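You operate a simulated robot arm through the tools that you are given. There is no shell and no other tool. Be economical: measure what you need, move in short steps, check, and stop when the job is done.

Carry out the task below with a simulated robot arm. There is one attempt and no reset: what you move stays moved.

TASK
Put the blue battery from the table top on the cream wheat slice and the grey battery on the green trinket dish.

It is judged by the outcome, as a careful person would: the job done as asked, and still so three seconds after it is handed in. It fails if anything else is knocked over, pushed out of place, dropped, spilled or broken.

THE ROBOT
A 6-joint arm with a two-finger parallel gripper, fixed in place. Base frame: the origin is at the foot of the arm, x ahead of it, y to its left, z up; the work surface is at about z = 0. Lengths are in mm, angles in degrees, forces in N, time in s.
With the tool pointing down near the work surface it reaches from about 140 to 580 mm from the base axis. Its first joint turns from -66.0 to 66.0 degrees. Payload 2.1 kg.
Tool frame: the origin (TCP) lies between the finger pads and is the grasp point; the fingertips stand 30 mm ahead of it; z points along the fingers, y is the line along which they close. The gripper opens to 94 mm. The fingers are 28 mm wide and 10 mm thick; the gripper's body (50 by 96 mm) begins 55 mm behind the TCP.
Orientation is that of the tool frame in the base frame, as [roll, pitch, yaw] about the fixed x, y, z axes, in that order (R = Rz(yaw) Ry(pitch) Rx(roll)). With the fingers straight down and closing along the base's y, the tool's x points along the base's -x, its y along +y and its z along -z.

THE INTERFACE
- The arm moves only by the tool nudge_tool. Its argument "commands" is text: rows parted by semicolons, each of 7 numbers parted by spaces: the shift along the tool's x, y, z in mm, then the turn, a rotation vector about the tool's x, y, z in degrees, then the gripper command, from -1 (shut) to 1 (fully open), values between in proportion. In form: tx ty tz wx wy wz fingers; .... A call has 1 to 20 rows; each row shifts and turns the commanded pose from where the row before left it, along the tool's axes as they then stand. A row lasts 0.2 s, in which the tool goes at most 50 mm and 8.6 degrees; a call with a longer step from one row to the next is refused whole, and so is a gripper value outside its range. A pose out of reach is approached as far as the arm can. The call stops where the force on the tool passes 40 N (or 10 N more than at its start, if that is more) or the arm is blocked; 0.2 s more then pass. The fingers move at their own pace (about 72 mm/s each) and stop on an object; they squeeze with about 22 N. The grip force told is the motor's: it shows also when the fingers shut on nothing. Time passes only in rows, and 0.2 s behind the last, so rows that do not move let the fingers close. It gives the time, the measured TCP pose, the force on the tool (base axes), the opening and the grip force at its end, in the units of the frame above (readings bear some noise), and new pictures: "views" is both (left out), scene, wrist or none.
- Cameras (640 x 400 px; columns grow to the right, rows downward): "scene" is fixed at [60.8, -376.8, 475.6]; the picture's right is [0.75, -0.66, 0.00], its down [-0.46, -0.52, -0.72] and it looks along [0.47, 0.54, -0.69] (base axes); focal length 244 px, centre (320, 200). "wrist" rides on the gripper at [-37, 0, -58] in the tool frame; the picture's right is [0.00, -1.00, 0.00], its down [0.97, 0.00, -0.24] and it looks along [0.24, 0.00, 0.97] (tool axes); focal length 218 px, centre (320, 200).
- point_at(camera, pixels): for up to 12 pixels [column, row] of the newest picture of that camera ("zoom" is the newest enlarged one), the place [x, y, z] in the base frame of the surface seen there, good to about 2 mm, but the place of the scene camera against the robot may be out by one fixed shift of up to 12 mm in any direction. No time passes.
- close_up(camera, box): a new picture of the part [left, top, right, bottom] of that camera's present view, enlarged. No time passes.
- sign_off(): hands the job in; it is judged then, once.

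Work in short steps. Measure before you move; look again where a grasp or a placing could have gone wrong, and mend it. You have 60 turns and 120 pictures in all, the two below and enlarged ones among them. Open the gripper and draw the arm clear of the work before you hand the job in, unless the task says otherwise; then end with one line.

The tools are called after "Call:" as name(argument=value, ...) on one line, values as JSON. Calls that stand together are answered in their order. nudge_tool: Moves the arm, as the interface text tells. Its arguments: {"type":"object","properties":{"commands":{"type":"string"},"views":{"type":"string","enum":["both","scene","wrist","none"]}},"required":["commands"]} The other tools are called the same way: point_at (camera, pixels) gives the place of the surface under pixels of a picture; close_up (camera, box) takes an enlarged picture of a part of a camera's view; sign_off () hands the job in.

At the start:

```text
time_s: 0.0
tool_pos: [379.0, -1.9, 264.6]
ee_rot: [-180.0, 0.0, 179.9]
ft_force: [0.2, -0.4, 0.1]
finger_gap: 94.0
finger_force: 0.1
```

scene: 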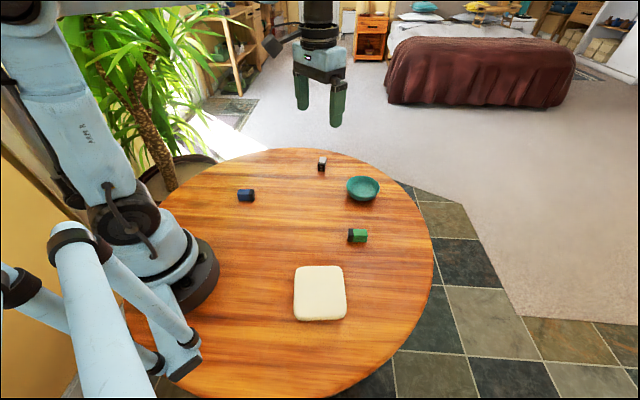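
wrist: 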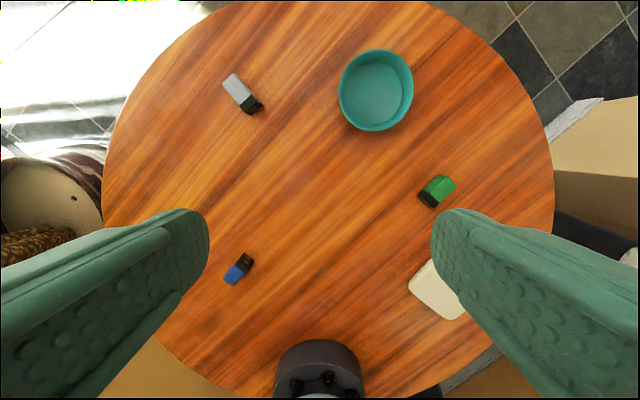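

The wrist view shows the blue battery at about (239,269), the grey one at (241,93), the dish at (376,90) and the slice at (438,290). I measure these and take close-ups.

Call:
point_at(camera="wrist", pixels=[[233, 277], [246, 262], [239, 269], [232, 84], [241, 94], [252, 107], [376, 95], [376, 52], [376, 129], [437, 290], [436, 192]])

Call:
point_at(camera="scene", pixels=[[246, 193], [322, 160], [363, 188], [297, 268], [341, 268], [345, 317], [296, 318], [320, 292], [240, 195], [254, 195]])

Call:
close_up(camera="wrist", box=[200, 60, 290, 300])

Call:
close_up(camera="scene", box=[220, 140, 400, 250])

```text
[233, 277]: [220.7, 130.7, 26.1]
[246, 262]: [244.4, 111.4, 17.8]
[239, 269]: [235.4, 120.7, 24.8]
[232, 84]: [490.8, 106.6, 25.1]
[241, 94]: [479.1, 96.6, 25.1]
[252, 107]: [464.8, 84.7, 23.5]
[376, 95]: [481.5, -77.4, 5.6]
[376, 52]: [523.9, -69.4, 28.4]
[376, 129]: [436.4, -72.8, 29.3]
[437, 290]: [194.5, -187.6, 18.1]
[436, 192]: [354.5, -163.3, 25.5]
```

```text
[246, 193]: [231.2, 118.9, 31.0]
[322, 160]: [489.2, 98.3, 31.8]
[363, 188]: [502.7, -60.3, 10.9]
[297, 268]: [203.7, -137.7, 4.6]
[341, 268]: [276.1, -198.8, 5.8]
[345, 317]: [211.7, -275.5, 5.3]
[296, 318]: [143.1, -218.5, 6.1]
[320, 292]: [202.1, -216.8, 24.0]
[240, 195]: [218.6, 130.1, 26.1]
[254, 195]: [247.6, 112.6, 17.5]
```

```text
1.67 times, centred on (245, 180) of wrist
```

zoom: 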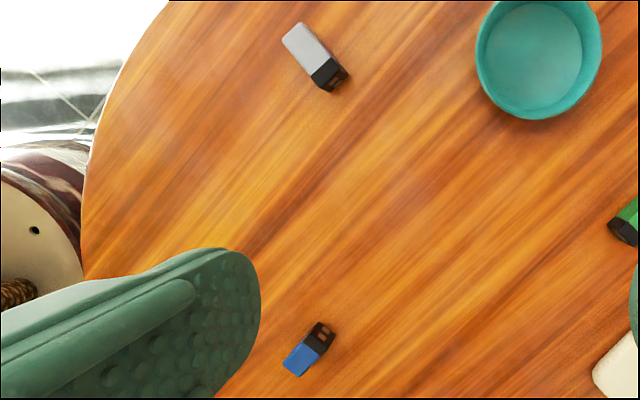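

```text
3.56 times, centred on (310, 195) of scene
```

zoom: 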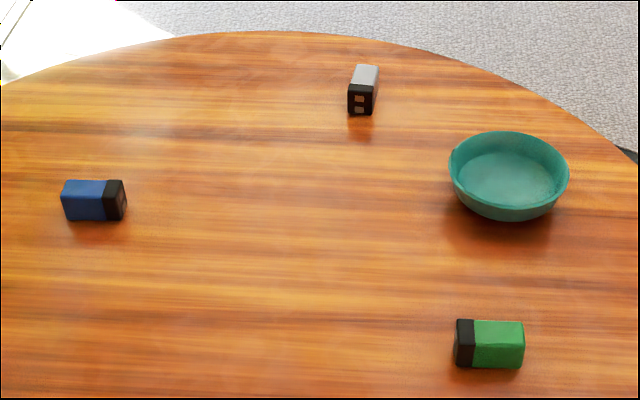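

The blue battery centre is near (232,120), axis about -42° and 25 mm tall. I go above it and turn +42° about the tool's z.

Call:
nudge_tool(commands="29.4 24.4 23 0 0 0 0.2;29.4 24.4 23 0 0 0 0.2;29.4 24.4 23 0 0 0 0.2;29.4 24.4 23 0 0 0 0.2;29.4 24.4 23 0 0 0 0.2;0 0 0 0 0 8.4 0.2;0 0 0 0 0 8.4 0.2;0 0 0 0 0 8.4 0.2;0 0 0 0 0 8.4 0.2;0 0 0 0 0 8.4 0.2;0 0 0 0 0 0 0.2")

```text
time_s: 2.4
tool_pos: [233.6, 119.9, 148.8]
ee_rot: [180.0, 0.0, 137.8]
ft_force: [-0.9, 0.1, 0.6]
finger_gap: 56.5
finger_force: 0.1
```

scene: 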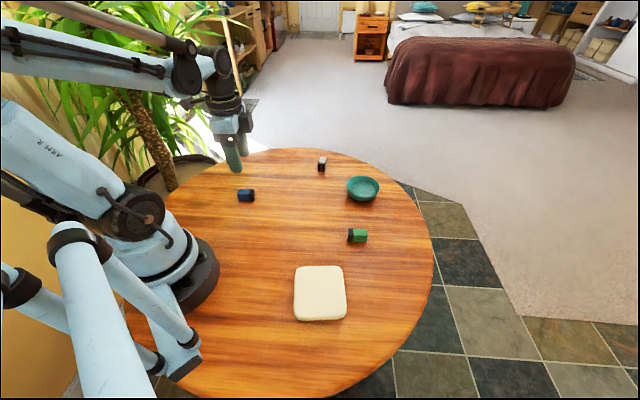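
wrist: 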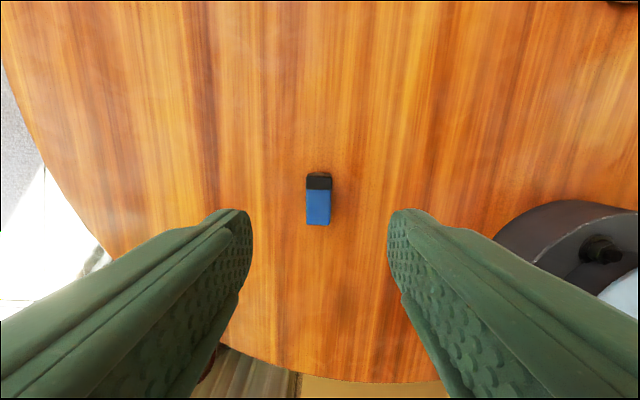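

The battery is nicely aligned at (318,200). I measure its ends.

Call:
point_at(camera="wrist", pixels=[[308, 205], [330, 205], [318, 176], [318, 222], [318, 200], [308, 188], [318, 182]])

Call:
close_up(camera="wrist", box=[270, 160, 370, 240])

```text
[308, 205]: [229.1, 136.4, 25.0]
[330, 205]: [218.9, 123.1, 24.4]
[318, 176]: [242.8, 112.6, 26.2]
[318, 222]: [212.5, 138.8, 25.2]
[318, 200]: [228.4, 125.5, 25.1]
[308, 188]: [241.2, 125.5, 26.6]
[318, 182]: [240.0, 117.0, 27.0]
```

```text
5.00 times, centred on (320, 200) of wrist
```

zoom: 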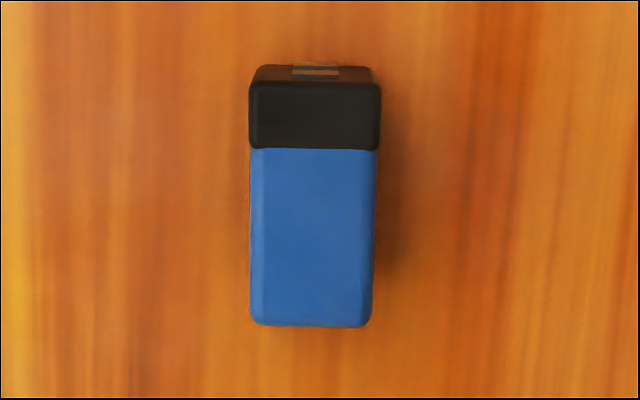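

Centre is (227.6,125.7), a shift of about (8, 0.5) in tool axes. I descend to TCP z≈34 and close.

Call:
nudge_tool(commands="8.3 0.5 0 0 0 0 0.2;0 0 38 0 0 0 0.2;0 0 38 0 0 0 0.2;0 0 28 0 0 0 0.2;0 0 11 0 0 0 0.2;0 0 0 0 0 0 0.2;0 0 0 0 0 0 -1;0 0 0 0 0 0 -1;0 0 0 0 0 0 -1;0 0 0 0 0 0 -1")

```text
time_s: 4.6
tool_pos: [227.2, 127.1, 34.7]
ee_rot: [-180.0, 0.0, 137.9]
ft_force: [-0.6, 1.1, -0.3]
finger_gap: 21.0
finger_force: 22.7
```

scene: 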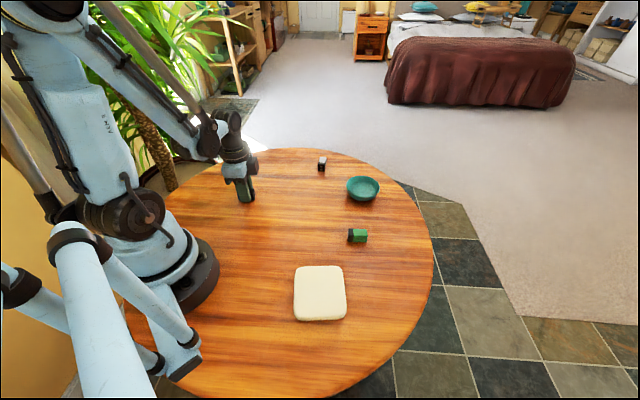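
wrist: 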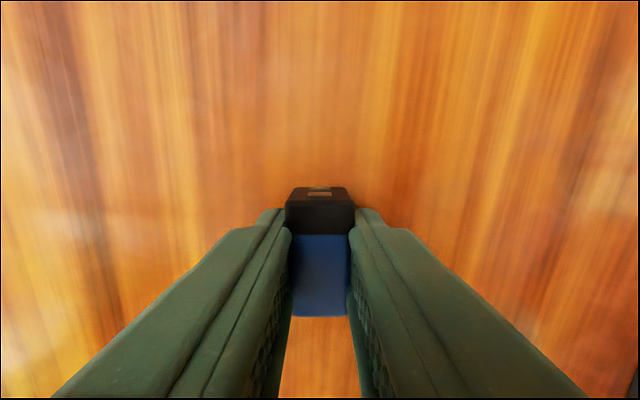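

Grip is firm (21 mm, 22.7 N). I lift 110 mm and carry it across to above the slice.

Call:
nudge_tool(commands="0 0 -20 0 0 0 -1;0 0 -45 0 0 0 -1;0 0 -45 0 0 0 -1;-26.4 -33.3 0 0 0 0 -1;-26.4 -33.3 0 0 0 0 -1;-26.4 -33.3 0 0 0 0 -1;-26.4 -33.3 0 0 0 0 -1;-26.4 -33.3 0 0 0 0 -1;-26.4 -33.3 0 0 0 0 -1;-26.4 -33.3 0 0 0 0 -1;-26.4 -33.3 0 0 0 0 -1;0 0 0 0 0 0 -1;0 0 0 0 0 0 -1")

```text
time_s: 7.4
tool_pos: [206.5, -215.6, 142.6]
ee_rot: [-179.9, 0.0, 138.0]
ft_force: [-0.5, -1.1, -0.4]
finger_gap: 20.9
finger_force: 22.1
```

scene: 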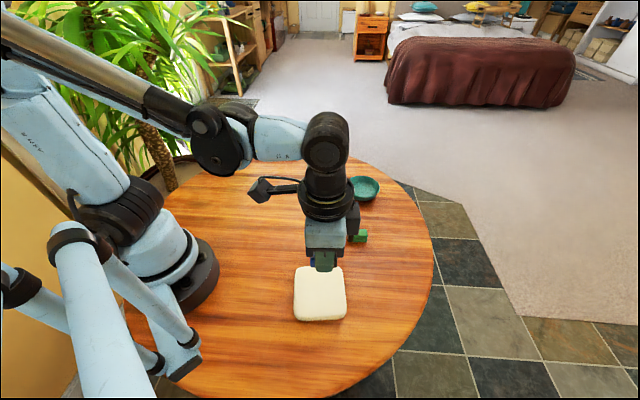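
wrist: 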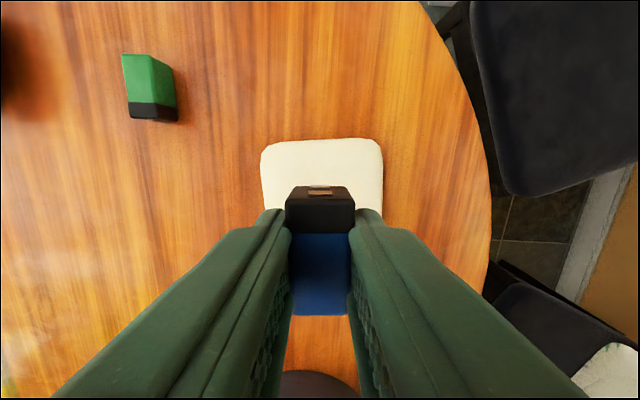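

The slice's far edge is at row ~140 and its sides at columns 262 and 382. I measure its edges in the wrist frame.

Call:
point_at(camera="wrist", pixels=[[322, 145], [268, 155], [376, 155], [265, 190], [379, 190], [270, 180]])

Call:
point_at(camera="scene", pixels=[[301, 275], [335, 275], [340, 308], [300, 312], [320, 292]])

```text
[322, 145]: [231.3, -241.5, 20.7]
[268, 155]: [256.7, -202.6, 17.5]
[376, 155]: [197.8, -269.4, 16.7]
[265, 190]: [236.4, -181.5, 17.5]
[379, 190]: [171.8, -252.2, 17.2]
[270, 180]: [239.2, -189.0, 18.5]
```

```text
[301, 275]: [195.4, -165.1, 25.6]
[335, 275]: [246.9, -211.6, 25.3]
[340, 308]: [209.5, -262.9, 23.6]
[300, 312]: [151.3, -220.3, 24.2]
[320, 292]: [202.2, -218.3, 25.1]
```

Slice centre is about (198,-210), top z≈20. I shift 9 mm in tool x and lower to just above contact.

Call:
nudge_tool(commands="9 0 20 0 0 0 -1;0 0 35 0 0 0 -1;0 0 20 0 0 0 -1;0 0 8 0 0 0 -1;0 0 2 0 0 0 -1;0 0 0 0 0 0 -1")

Call:
close_up(camera="scene", box=[260, 210, 380, 340])

```text
time_s: 8.8
tool_pos: [199.1, -207.4, 59.1]
ee_rot: [-180.0, 0.0, 138.0]
ft_force: [0.2, -0.6, -0.2]
finger_gap: 21.0
finger_force: 22.0
```

scene: 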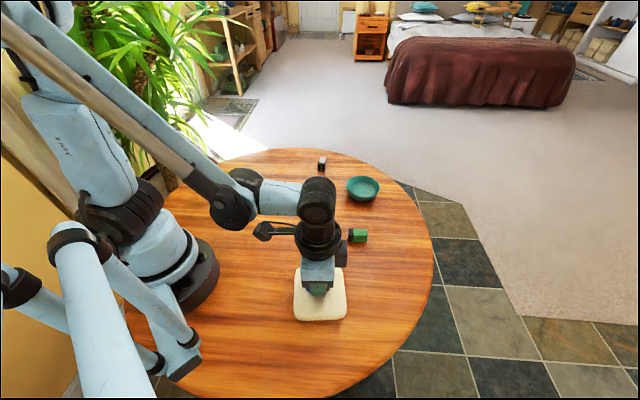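
wrist: 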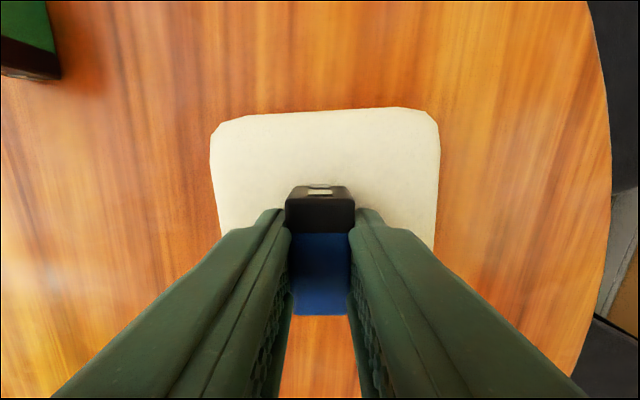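

```text
3.08 times, centred on (320, 275) of scene
```

zoom: 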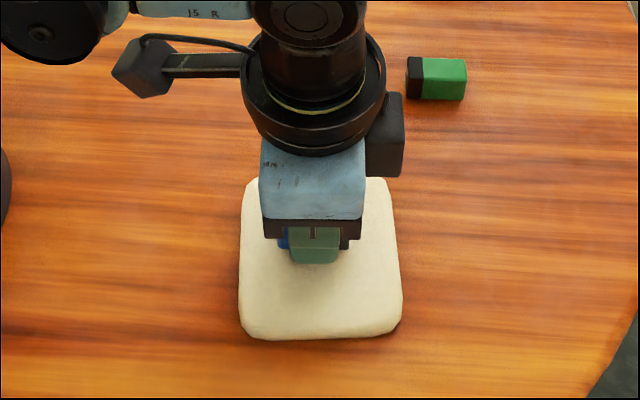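

Wood is visible just behind the battery (320,322), so I check that its back end does not overhang.

Call:
point_at(camera="wrist", pixels=[[325, 113], [320, 322], [320, 313], [320, 200], [214, 200], [436, 200]])

Call:
point_at(camera="zoom", pixels=[[318, 330], [318, 270], [245, 190], [390, 190], [395, 325], [248, 330], [246, 260], [395, 260]])

```text
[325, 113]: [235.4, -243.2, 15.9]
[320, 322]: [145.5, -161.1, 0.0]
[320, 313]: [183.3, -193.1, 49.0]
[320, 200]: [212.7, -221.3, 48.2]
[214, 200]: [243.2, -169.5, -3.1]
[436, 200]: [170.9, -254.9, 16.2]
```

```text
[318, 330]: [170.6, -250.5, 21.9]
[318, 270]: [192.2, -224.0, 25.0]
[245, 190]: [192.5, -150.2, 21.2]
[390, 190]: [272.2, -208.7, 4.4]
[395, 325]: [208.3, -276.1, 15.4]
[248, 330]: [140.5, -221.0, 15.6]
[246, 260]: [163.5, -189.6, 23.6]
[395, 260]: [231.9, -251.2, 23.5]
```

The battery sits within the slice span, about 4–6 mm off centre. I lower gently until contact, then release.

Call:
nudge_tool(commands="0 -4 1 0 0 0 -1;0 0 1 0 0 0 -1;0 0 1 0 0 0 -1;0 0 0 0 0 0 -1", views="none")

```text
time_s: 9.8
tool_pos: [195.5, -211.1, 56.1]
ee_rot: [180.0, -0.1, 138.0]
ft_force: [-0.1, 0.8, -0.1]
finger_gap: 20.9
finger_force: 21.7
```

No contact yet at z 56.1; I keep lowering in 0.7 mm steps.

Call:
nudge_tool(commands="0 0 0.7 0 0 0 -1;0 0 0.7 0 0 0 -1;0 0 0 0 0 0 -1", views="none")

```text
time_s: 10.6
tool_pos: [195.4, -210.7, 54.6]
ee_rot: [-180.0, 0.0, 138.0]
ft_force: [0.0, -0.3, -0.1]
finger_gap: 20.8
finger_force: 22.1
```

Call:
nudge_tool(commands="0 0 0.7 0 0 0 -1;0 0 0.7 0 0 0 -1;0 0 0 0 0 0 -1", views="wrist")

```text
time_s: 11.4
tool_pos: [194.9, -210.3, 53.4]
ee_rot: [-180.0, 0.0, 138.1]
ft_force: [0.8, -0.5, -0.2]
finger_gap: 21.0
finger_force: 22.1
```

wrist: 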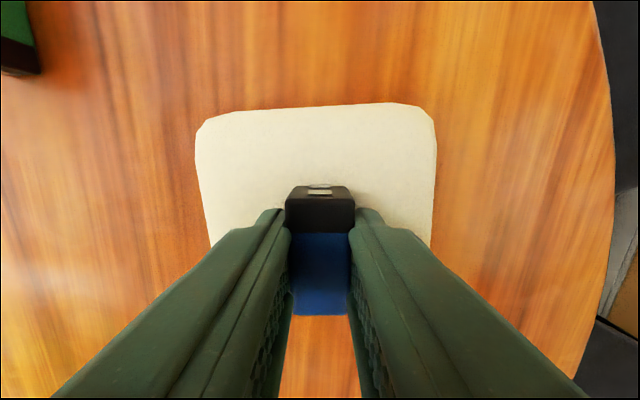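

Call:
point_at(camera="wrist", pixels=[[320, 150], [320, 175], [250, 190], [390, 190], [320, 108], [320, 205], [320, 311]])

```text
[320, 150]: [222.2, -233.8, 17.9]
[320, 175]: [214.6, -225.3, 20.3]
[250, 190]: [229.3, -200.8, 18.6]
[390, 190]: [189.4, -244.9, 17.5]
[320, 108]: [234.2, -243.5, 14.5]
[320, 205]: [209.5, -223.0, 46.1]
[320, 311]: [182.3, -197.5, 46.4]
```

The slice top is about 18, so roughly 1 mm remains; I shift 5 mm toward centre and continue down.

Call:
nudge_tool(commands="-5 0 0 0 0 0 -1;0 0 0.6 0 0 0 -1;0 0 0.6 0 0 0 -1;0 0 0 0 0 0 -1", views="none")

```text
time_s: 12.4
tool_pos: [199.2, -212.7, 51.9]
ee_rot: [-180.0, 0.0, 138.0]
ft_force: [-2.0, -3.0, 16.3]
finger_gap: 21.0
finger_force: 22.3
```

Contact at 16 N upward. I back off 0.5 mm, open partly, then retreat up.

Call:
nudge_tool(commands="0 0 -0.5 0 0 0 -1;0 0 0 0 0 0 -0.1;0 0 0 0 0 0 -0.1;0 0 0 0 0 0 -0.1;0 0 -15 0 0 0 -0.1;0 0 -40 0 0 0 -0.1;0 0 -45 0 0 0 -0.1;0 0 0 0 0 0 0.2")

Call:
close_up(camera="scene", box=[260, 210, 380, 340])

```text
time_s: 14.2
tool_pos: [199.4, -212.0, 152.4]
ee_rot: [-179.9, 0.1, 138.0]
ft_force: [-0.7, -0.2, 0.3]
finger_gap: 56.3
finger_force: 0.0
```

scene: 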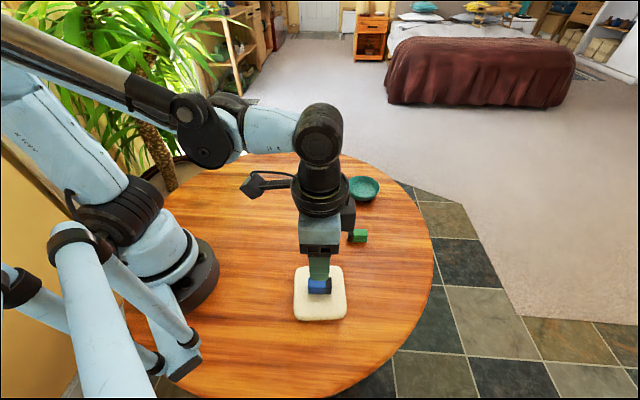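
wrist: 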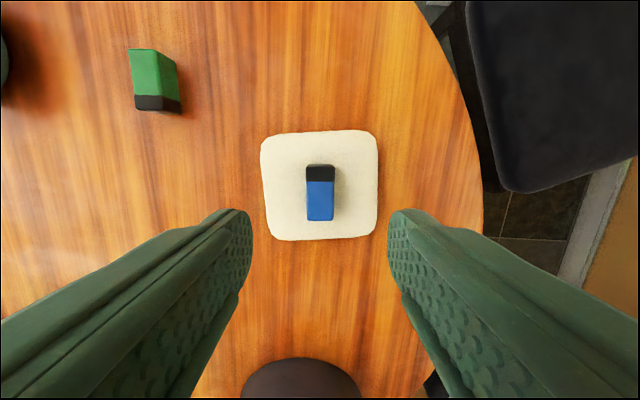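

```text
3.08 times, centred on (320, 275) of scene
```

zoom: 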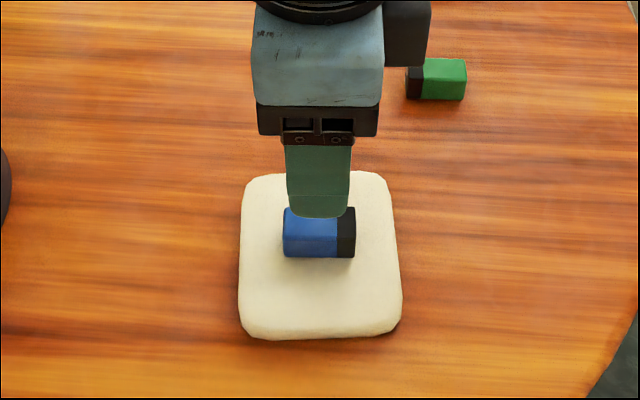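

The blue battery rests well centred on the slice. Now I move 415 mm along tool y to above the grey battery and turn -80° to match its +38° axis.

Call:
nudge_tool(commands="0 46.2 0 0 0 0 0.2;0 46.2 0 0 0 0 0.2;0 46.2 0 0 0 0 0.2;0 46.2 0 0 0 0 0.2;0 46.2 0 0 0 0 0.2;0 46.2 0 0 0 0 0.2;0 46.2 0 0 0 0 0.2;0 46.2 0 0 0 0 0.2;0 46.2 0 0 0 0 0.2;0 0 0 0 0 -8 0.2;0 0 0 0 0 -8 0.2;0 0 0 0 0 -8 0.2;0 0 0 0 0 -8 0.2;0 0 0 0 0 -8 0.2;0 0 0 0 0 -8 0.2;0 0 0 0 0 -8 0.2;0 0 0 0 0 -8 0.2;0 0 0 0 0 -8 0.2;0 0 0 0 0 -8 0.2")

```text
time_s: 18.2
tool_pos: [478.0, 95.7, 152.4]
ee_rot: [-180.0, 0.0, -141.8]
ft_force: [0.0, 0.4, 0.3]
finger_gap: 56.4
finger_force: 0.1
```

scene: 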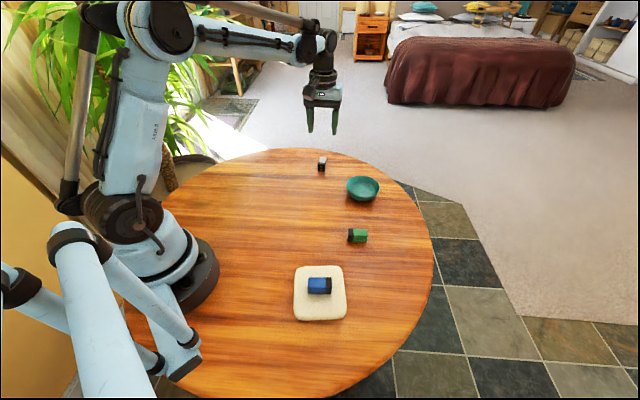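
wrist: 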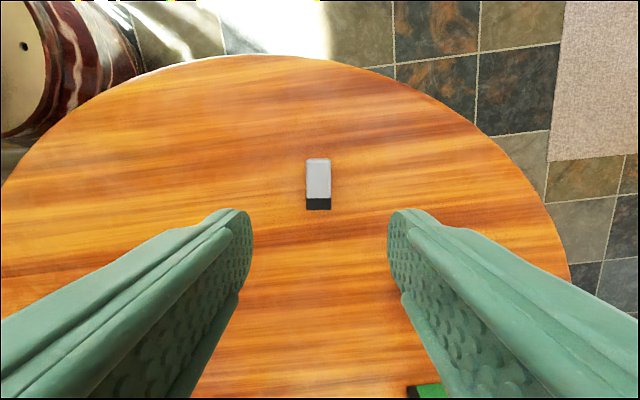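

The grey battery is aligned, spanning rows 158–209 at column 319. I measure its ends.

Call:
point_at(camera="wrist", pixels=[[319, 163], [319, 205], [319, 185], [309, 185], [328, 185]])

Call:
close_up(camera="wrist", box=[270, 150, 370, 220])

```text
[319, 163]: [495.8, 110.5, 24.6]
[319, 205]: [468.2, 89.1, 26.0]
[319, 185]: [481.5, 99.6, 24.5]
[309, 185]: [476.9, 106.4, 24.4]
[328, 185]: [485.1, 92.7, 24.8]
```

```text
5.71 times, centred on (320, 185) of wrist
```

zoom: 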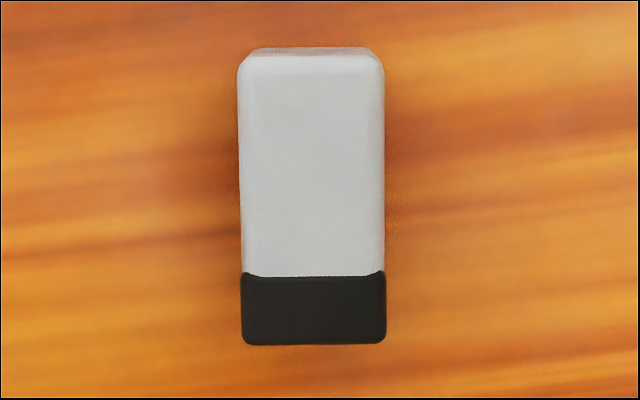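

Centre (481.5,99.6): shift (-5.2, 0.8) in tool axes, descend to z≈34 and grip.

Call:
nudge_tool(commands="-5.2 0.8 0 0 0 0 0.2;0 0 40 0 0 0 0.2;0 0 40 0 0 0 0.2;0 0 28 0 0 0 0.2;0 0 10 0 0 0 0.2;0 0 0 0 0 0 0.2;0 0 0 0 0 0 -1;0 0 0 0 0 0 -1;0 0 0 0 0 0 -1;0 0 0 0 0 0 -1", views="wrist")

```text
time_s: 20.4
tool_pos: [481.4, 99.6, 34.5]
ee_rot: [180.0, 0.0, -141.9]
ft_force: [-0.3, 0.6, 0.8]
finger_gap: 20.7
finger_force: 21.5
```

wrist: 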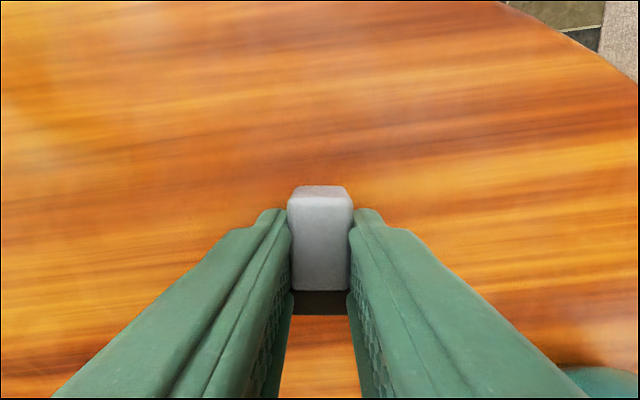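

Held (20.7 mm). I lift 100 mm and carry it above the dish centre at about (480,-72).

Call:
nudge_tool(commands="0 0 -20 0 0 0 -1;0 0 -40 0 0 0 -1;0 0 -40 0 0 0 -1;26.7 -33.5 0 0 0 0 -1;26.7 -33.5 0 0 0 0 -1;26.7 -33.5 0 0 0 0 -1;26.7 -33.5 0 0 0 0 -1;0 0 0 0 0 0 -1;0 0 0 0 0 0 -1")

Call:
close_up(camera="scene", box=[300, 130, 420, 220])

```text
time_s: 22.4
tool_pos: [481.0, -71.6, 133.7]
ee_rot: [-180.0, -0.1, -142.0]
ft_force: [0.6, 0.8, -0.2]
finger_gap: 20.9
finger_force: 22.1
```

scene: 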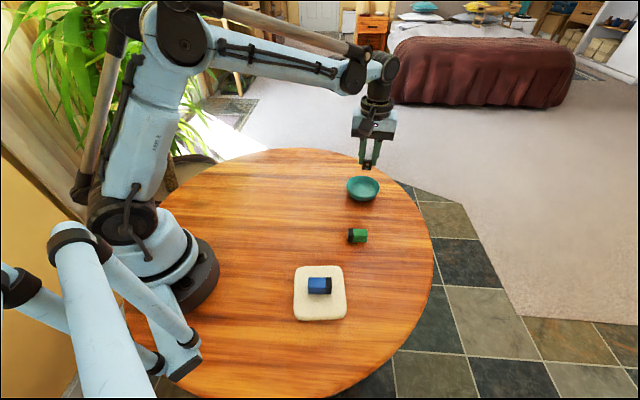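
wrist: 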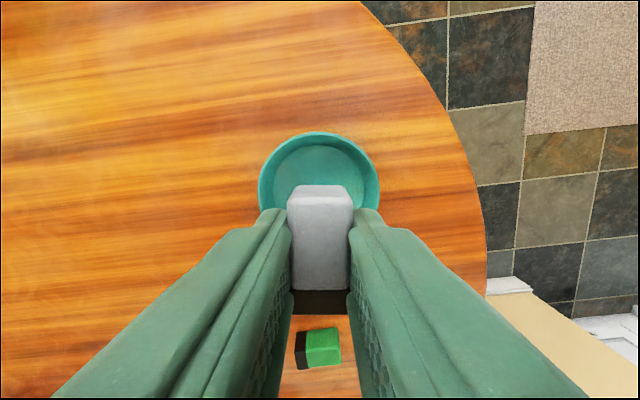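

```text
4.44 times, centred on (360, 175) of scene
```

zoom: 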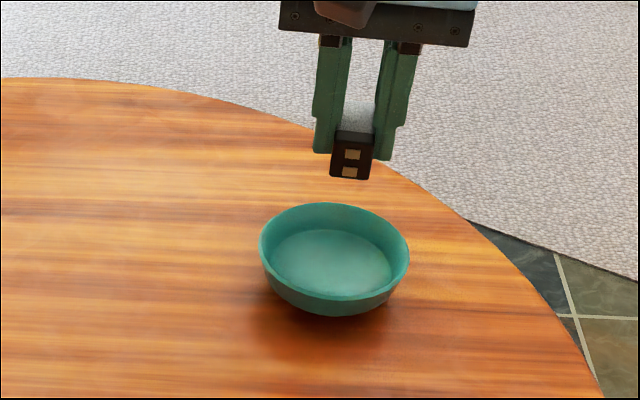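

Call:
point_at(camera="wrist", pixels=[[318, 135], [261, 190], [377, 190], [276, 150], [362, 150], [319, 160], [319, 175], [290, 170], [348, 170]])

Call:
point_at(camera="zoom", pixels=[[333, 255], [275, 255], [390, 265], [333, 230], [333, 290], [262, 248], [407, 250], [325, 205], [340, 300]])

```text
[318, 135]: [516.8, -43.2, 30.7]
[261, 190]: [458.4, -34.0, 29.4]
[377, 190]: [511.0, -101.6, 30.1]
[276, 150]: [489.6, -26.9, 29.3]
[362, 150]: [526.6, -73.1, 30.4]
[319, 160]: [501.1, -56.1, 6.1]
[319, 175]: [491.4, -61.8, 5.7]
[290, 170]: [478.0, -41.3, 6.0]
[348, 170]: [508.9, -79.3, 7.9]
```

```text
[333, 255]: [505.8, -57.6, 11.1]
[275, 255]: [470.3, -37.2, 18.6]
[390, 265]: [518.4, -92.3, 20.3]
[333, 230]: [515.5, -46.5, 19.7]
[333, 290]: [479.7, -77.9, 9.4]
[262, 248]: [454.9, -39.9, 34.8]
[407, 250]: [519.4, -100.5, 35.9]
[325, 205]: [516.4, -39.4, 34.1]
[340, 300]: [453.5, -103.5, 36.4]
```

Rim fit gives centre (483,-70), R≈43, floor z≈5.8. I shift -2.8 in tool x and lower to just above the floor.

Call:
nudge_tool(commands="-2.8 0 0 0 0 0 -1;0 0 35 0 0 0 -1;0 0 30 0 0 0 -1;0 0 15 0 0 0 -1;0 0 8 0 0 0 -1;0 0 0 0 0 0 -1")

Call:
close_up(camera="scene", box=[320, 150, 410, 220])

```text
time_s: 23.8
tool_pos: [483.0, -69.8, 46.2]
ee_rot: [-180.0, 0.0, -141.9]
ft_force: [0.2, 0.4, 0.0]
finger_gap: 21.0
finger_force: 22.2
```

scene: 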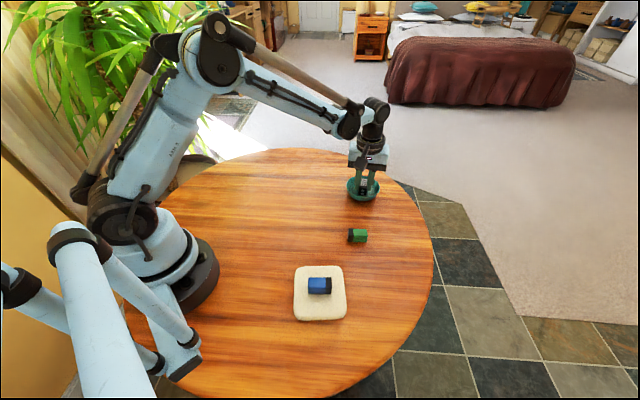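
wrist: 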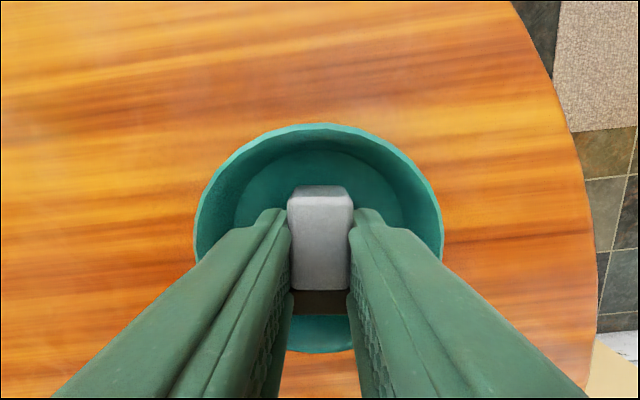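

```text
5.71 times, centred on (365, 185) of scene
```

zoom: 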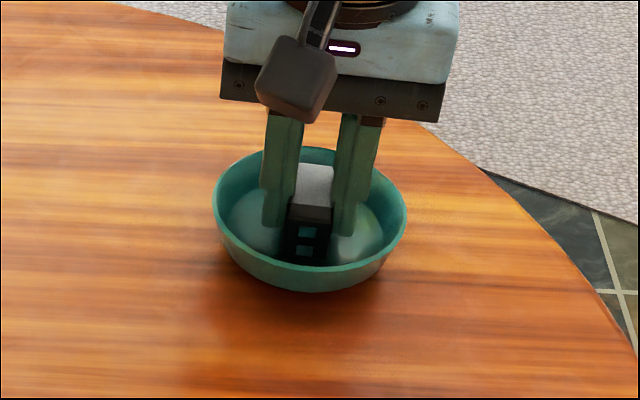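

The battery is centred inside the dish with clearance; I lower slowly the remaining ~6 mm.

Call:
nudge_tool(commands="0 0 1.5 0 0 0 -1;0 0 1.5 0 0 0 -1;0 0 1 0 0 0 -1;0 0 0.7 0 0 0 -1;0 0 0 0 0 0 -1", views="none")

```text
time_s: 25.0
tool_pos: [482.1, -69.2, 43.3]
ee_rot: [180.0, 0.0, -141.9]
ft_force: [-0.6, 0.0, -0.4]
finger_gap: 21.1
finger_force: 21.7
```

Call:
nudge_tool(commands="0 0 0.6 0 0 0 -1;0 0 0.6 0 0 0 -1;0 0 0 0 0 0 -1", views="none")

```text
time_s: 25.8
tool_pos: [482.6, -69.0, 40.9]
ee_rot: [180.0, 0.0, -142.0]
ft_force: [-1.0, -0.4, -0.2]
finger_gap: 21.0
finger_force: 22.0
```

Call:
nudge_tool(commands="0 0 0.5 0 0 0 -1;0 0 0.5 0 0 0 -1;0 0 0 0 0 0 -1", views="none")

```text
time_s: 26.6
tool_pos: [481.7, -70.3, 39.6]
ee_rot: [179.9, 0.0, -141.9]
ft_force: [-0.3, -0.3, 4.8]
finger_gap: 20.8
finger_force: 22.0
```

Contact at 4.8 N. I open to about 35 mm and lift straight out.

Call:
nudge_tool(commands="0 0 0 0 0 0 -0.26;0 0 0 0 0 0 -0.26;0 0 0 0 0 0 -0.26;0 0 -12 0 0 0 -0.26;0 0 -35 0 0 0 -0.26;0 0 -45 0 0 0 -0.26;0 0 -45 0 0 0 -0.26;35 -30 0 0 0 0 0;35 30 0 0 0 0 0;40 0 -20 0 0 0 0;40 0 0 0 0 0 0;0 0 0 0 0 0 0")

Call:
close_up(camera="scene", box=[290, 140, 420, 340])

```text
time_s: 29.2
tool_pos: [362.2, -165.1, 194.9]
ee_rot: [179.9, 0.0, -142.1]
ft_force: [1.0, 0.3, -0.2]
finger_gap: 47.4
finger_force: 0.1
```

scene: 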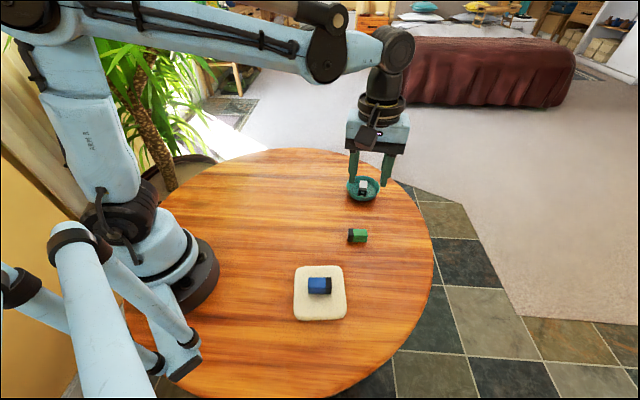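
wrist: 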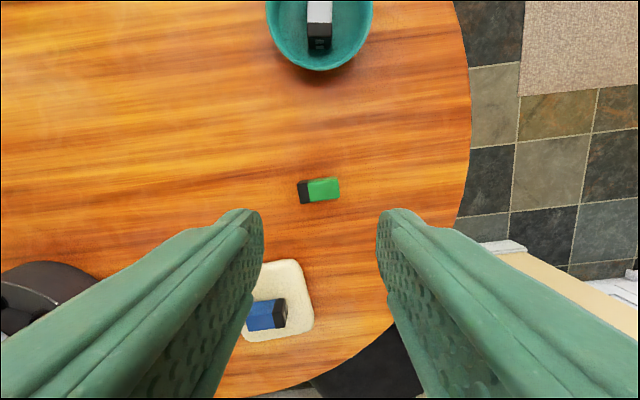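

```text
2.00 times, centred on (355, 240) of scene
```

zoom: 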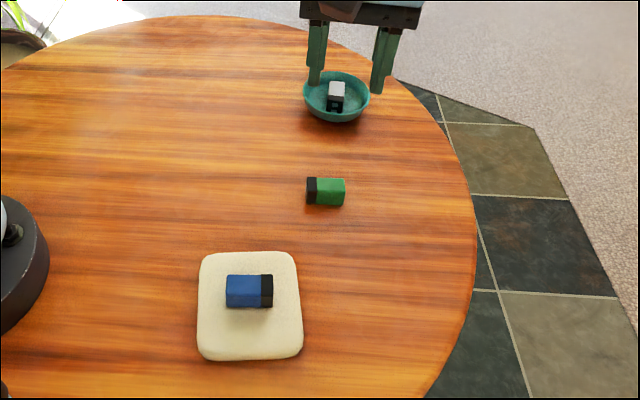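

Both batteries rest where they were asked to go, the green battery has not moved, and the arm is clear at z 195. I hand the job in.

Call:
sign_off()

```text
The job is handed in.
```

The blue battery is on the cream wheat slice and the grey battery is in the green trinket dish; nothing else was disturbed.
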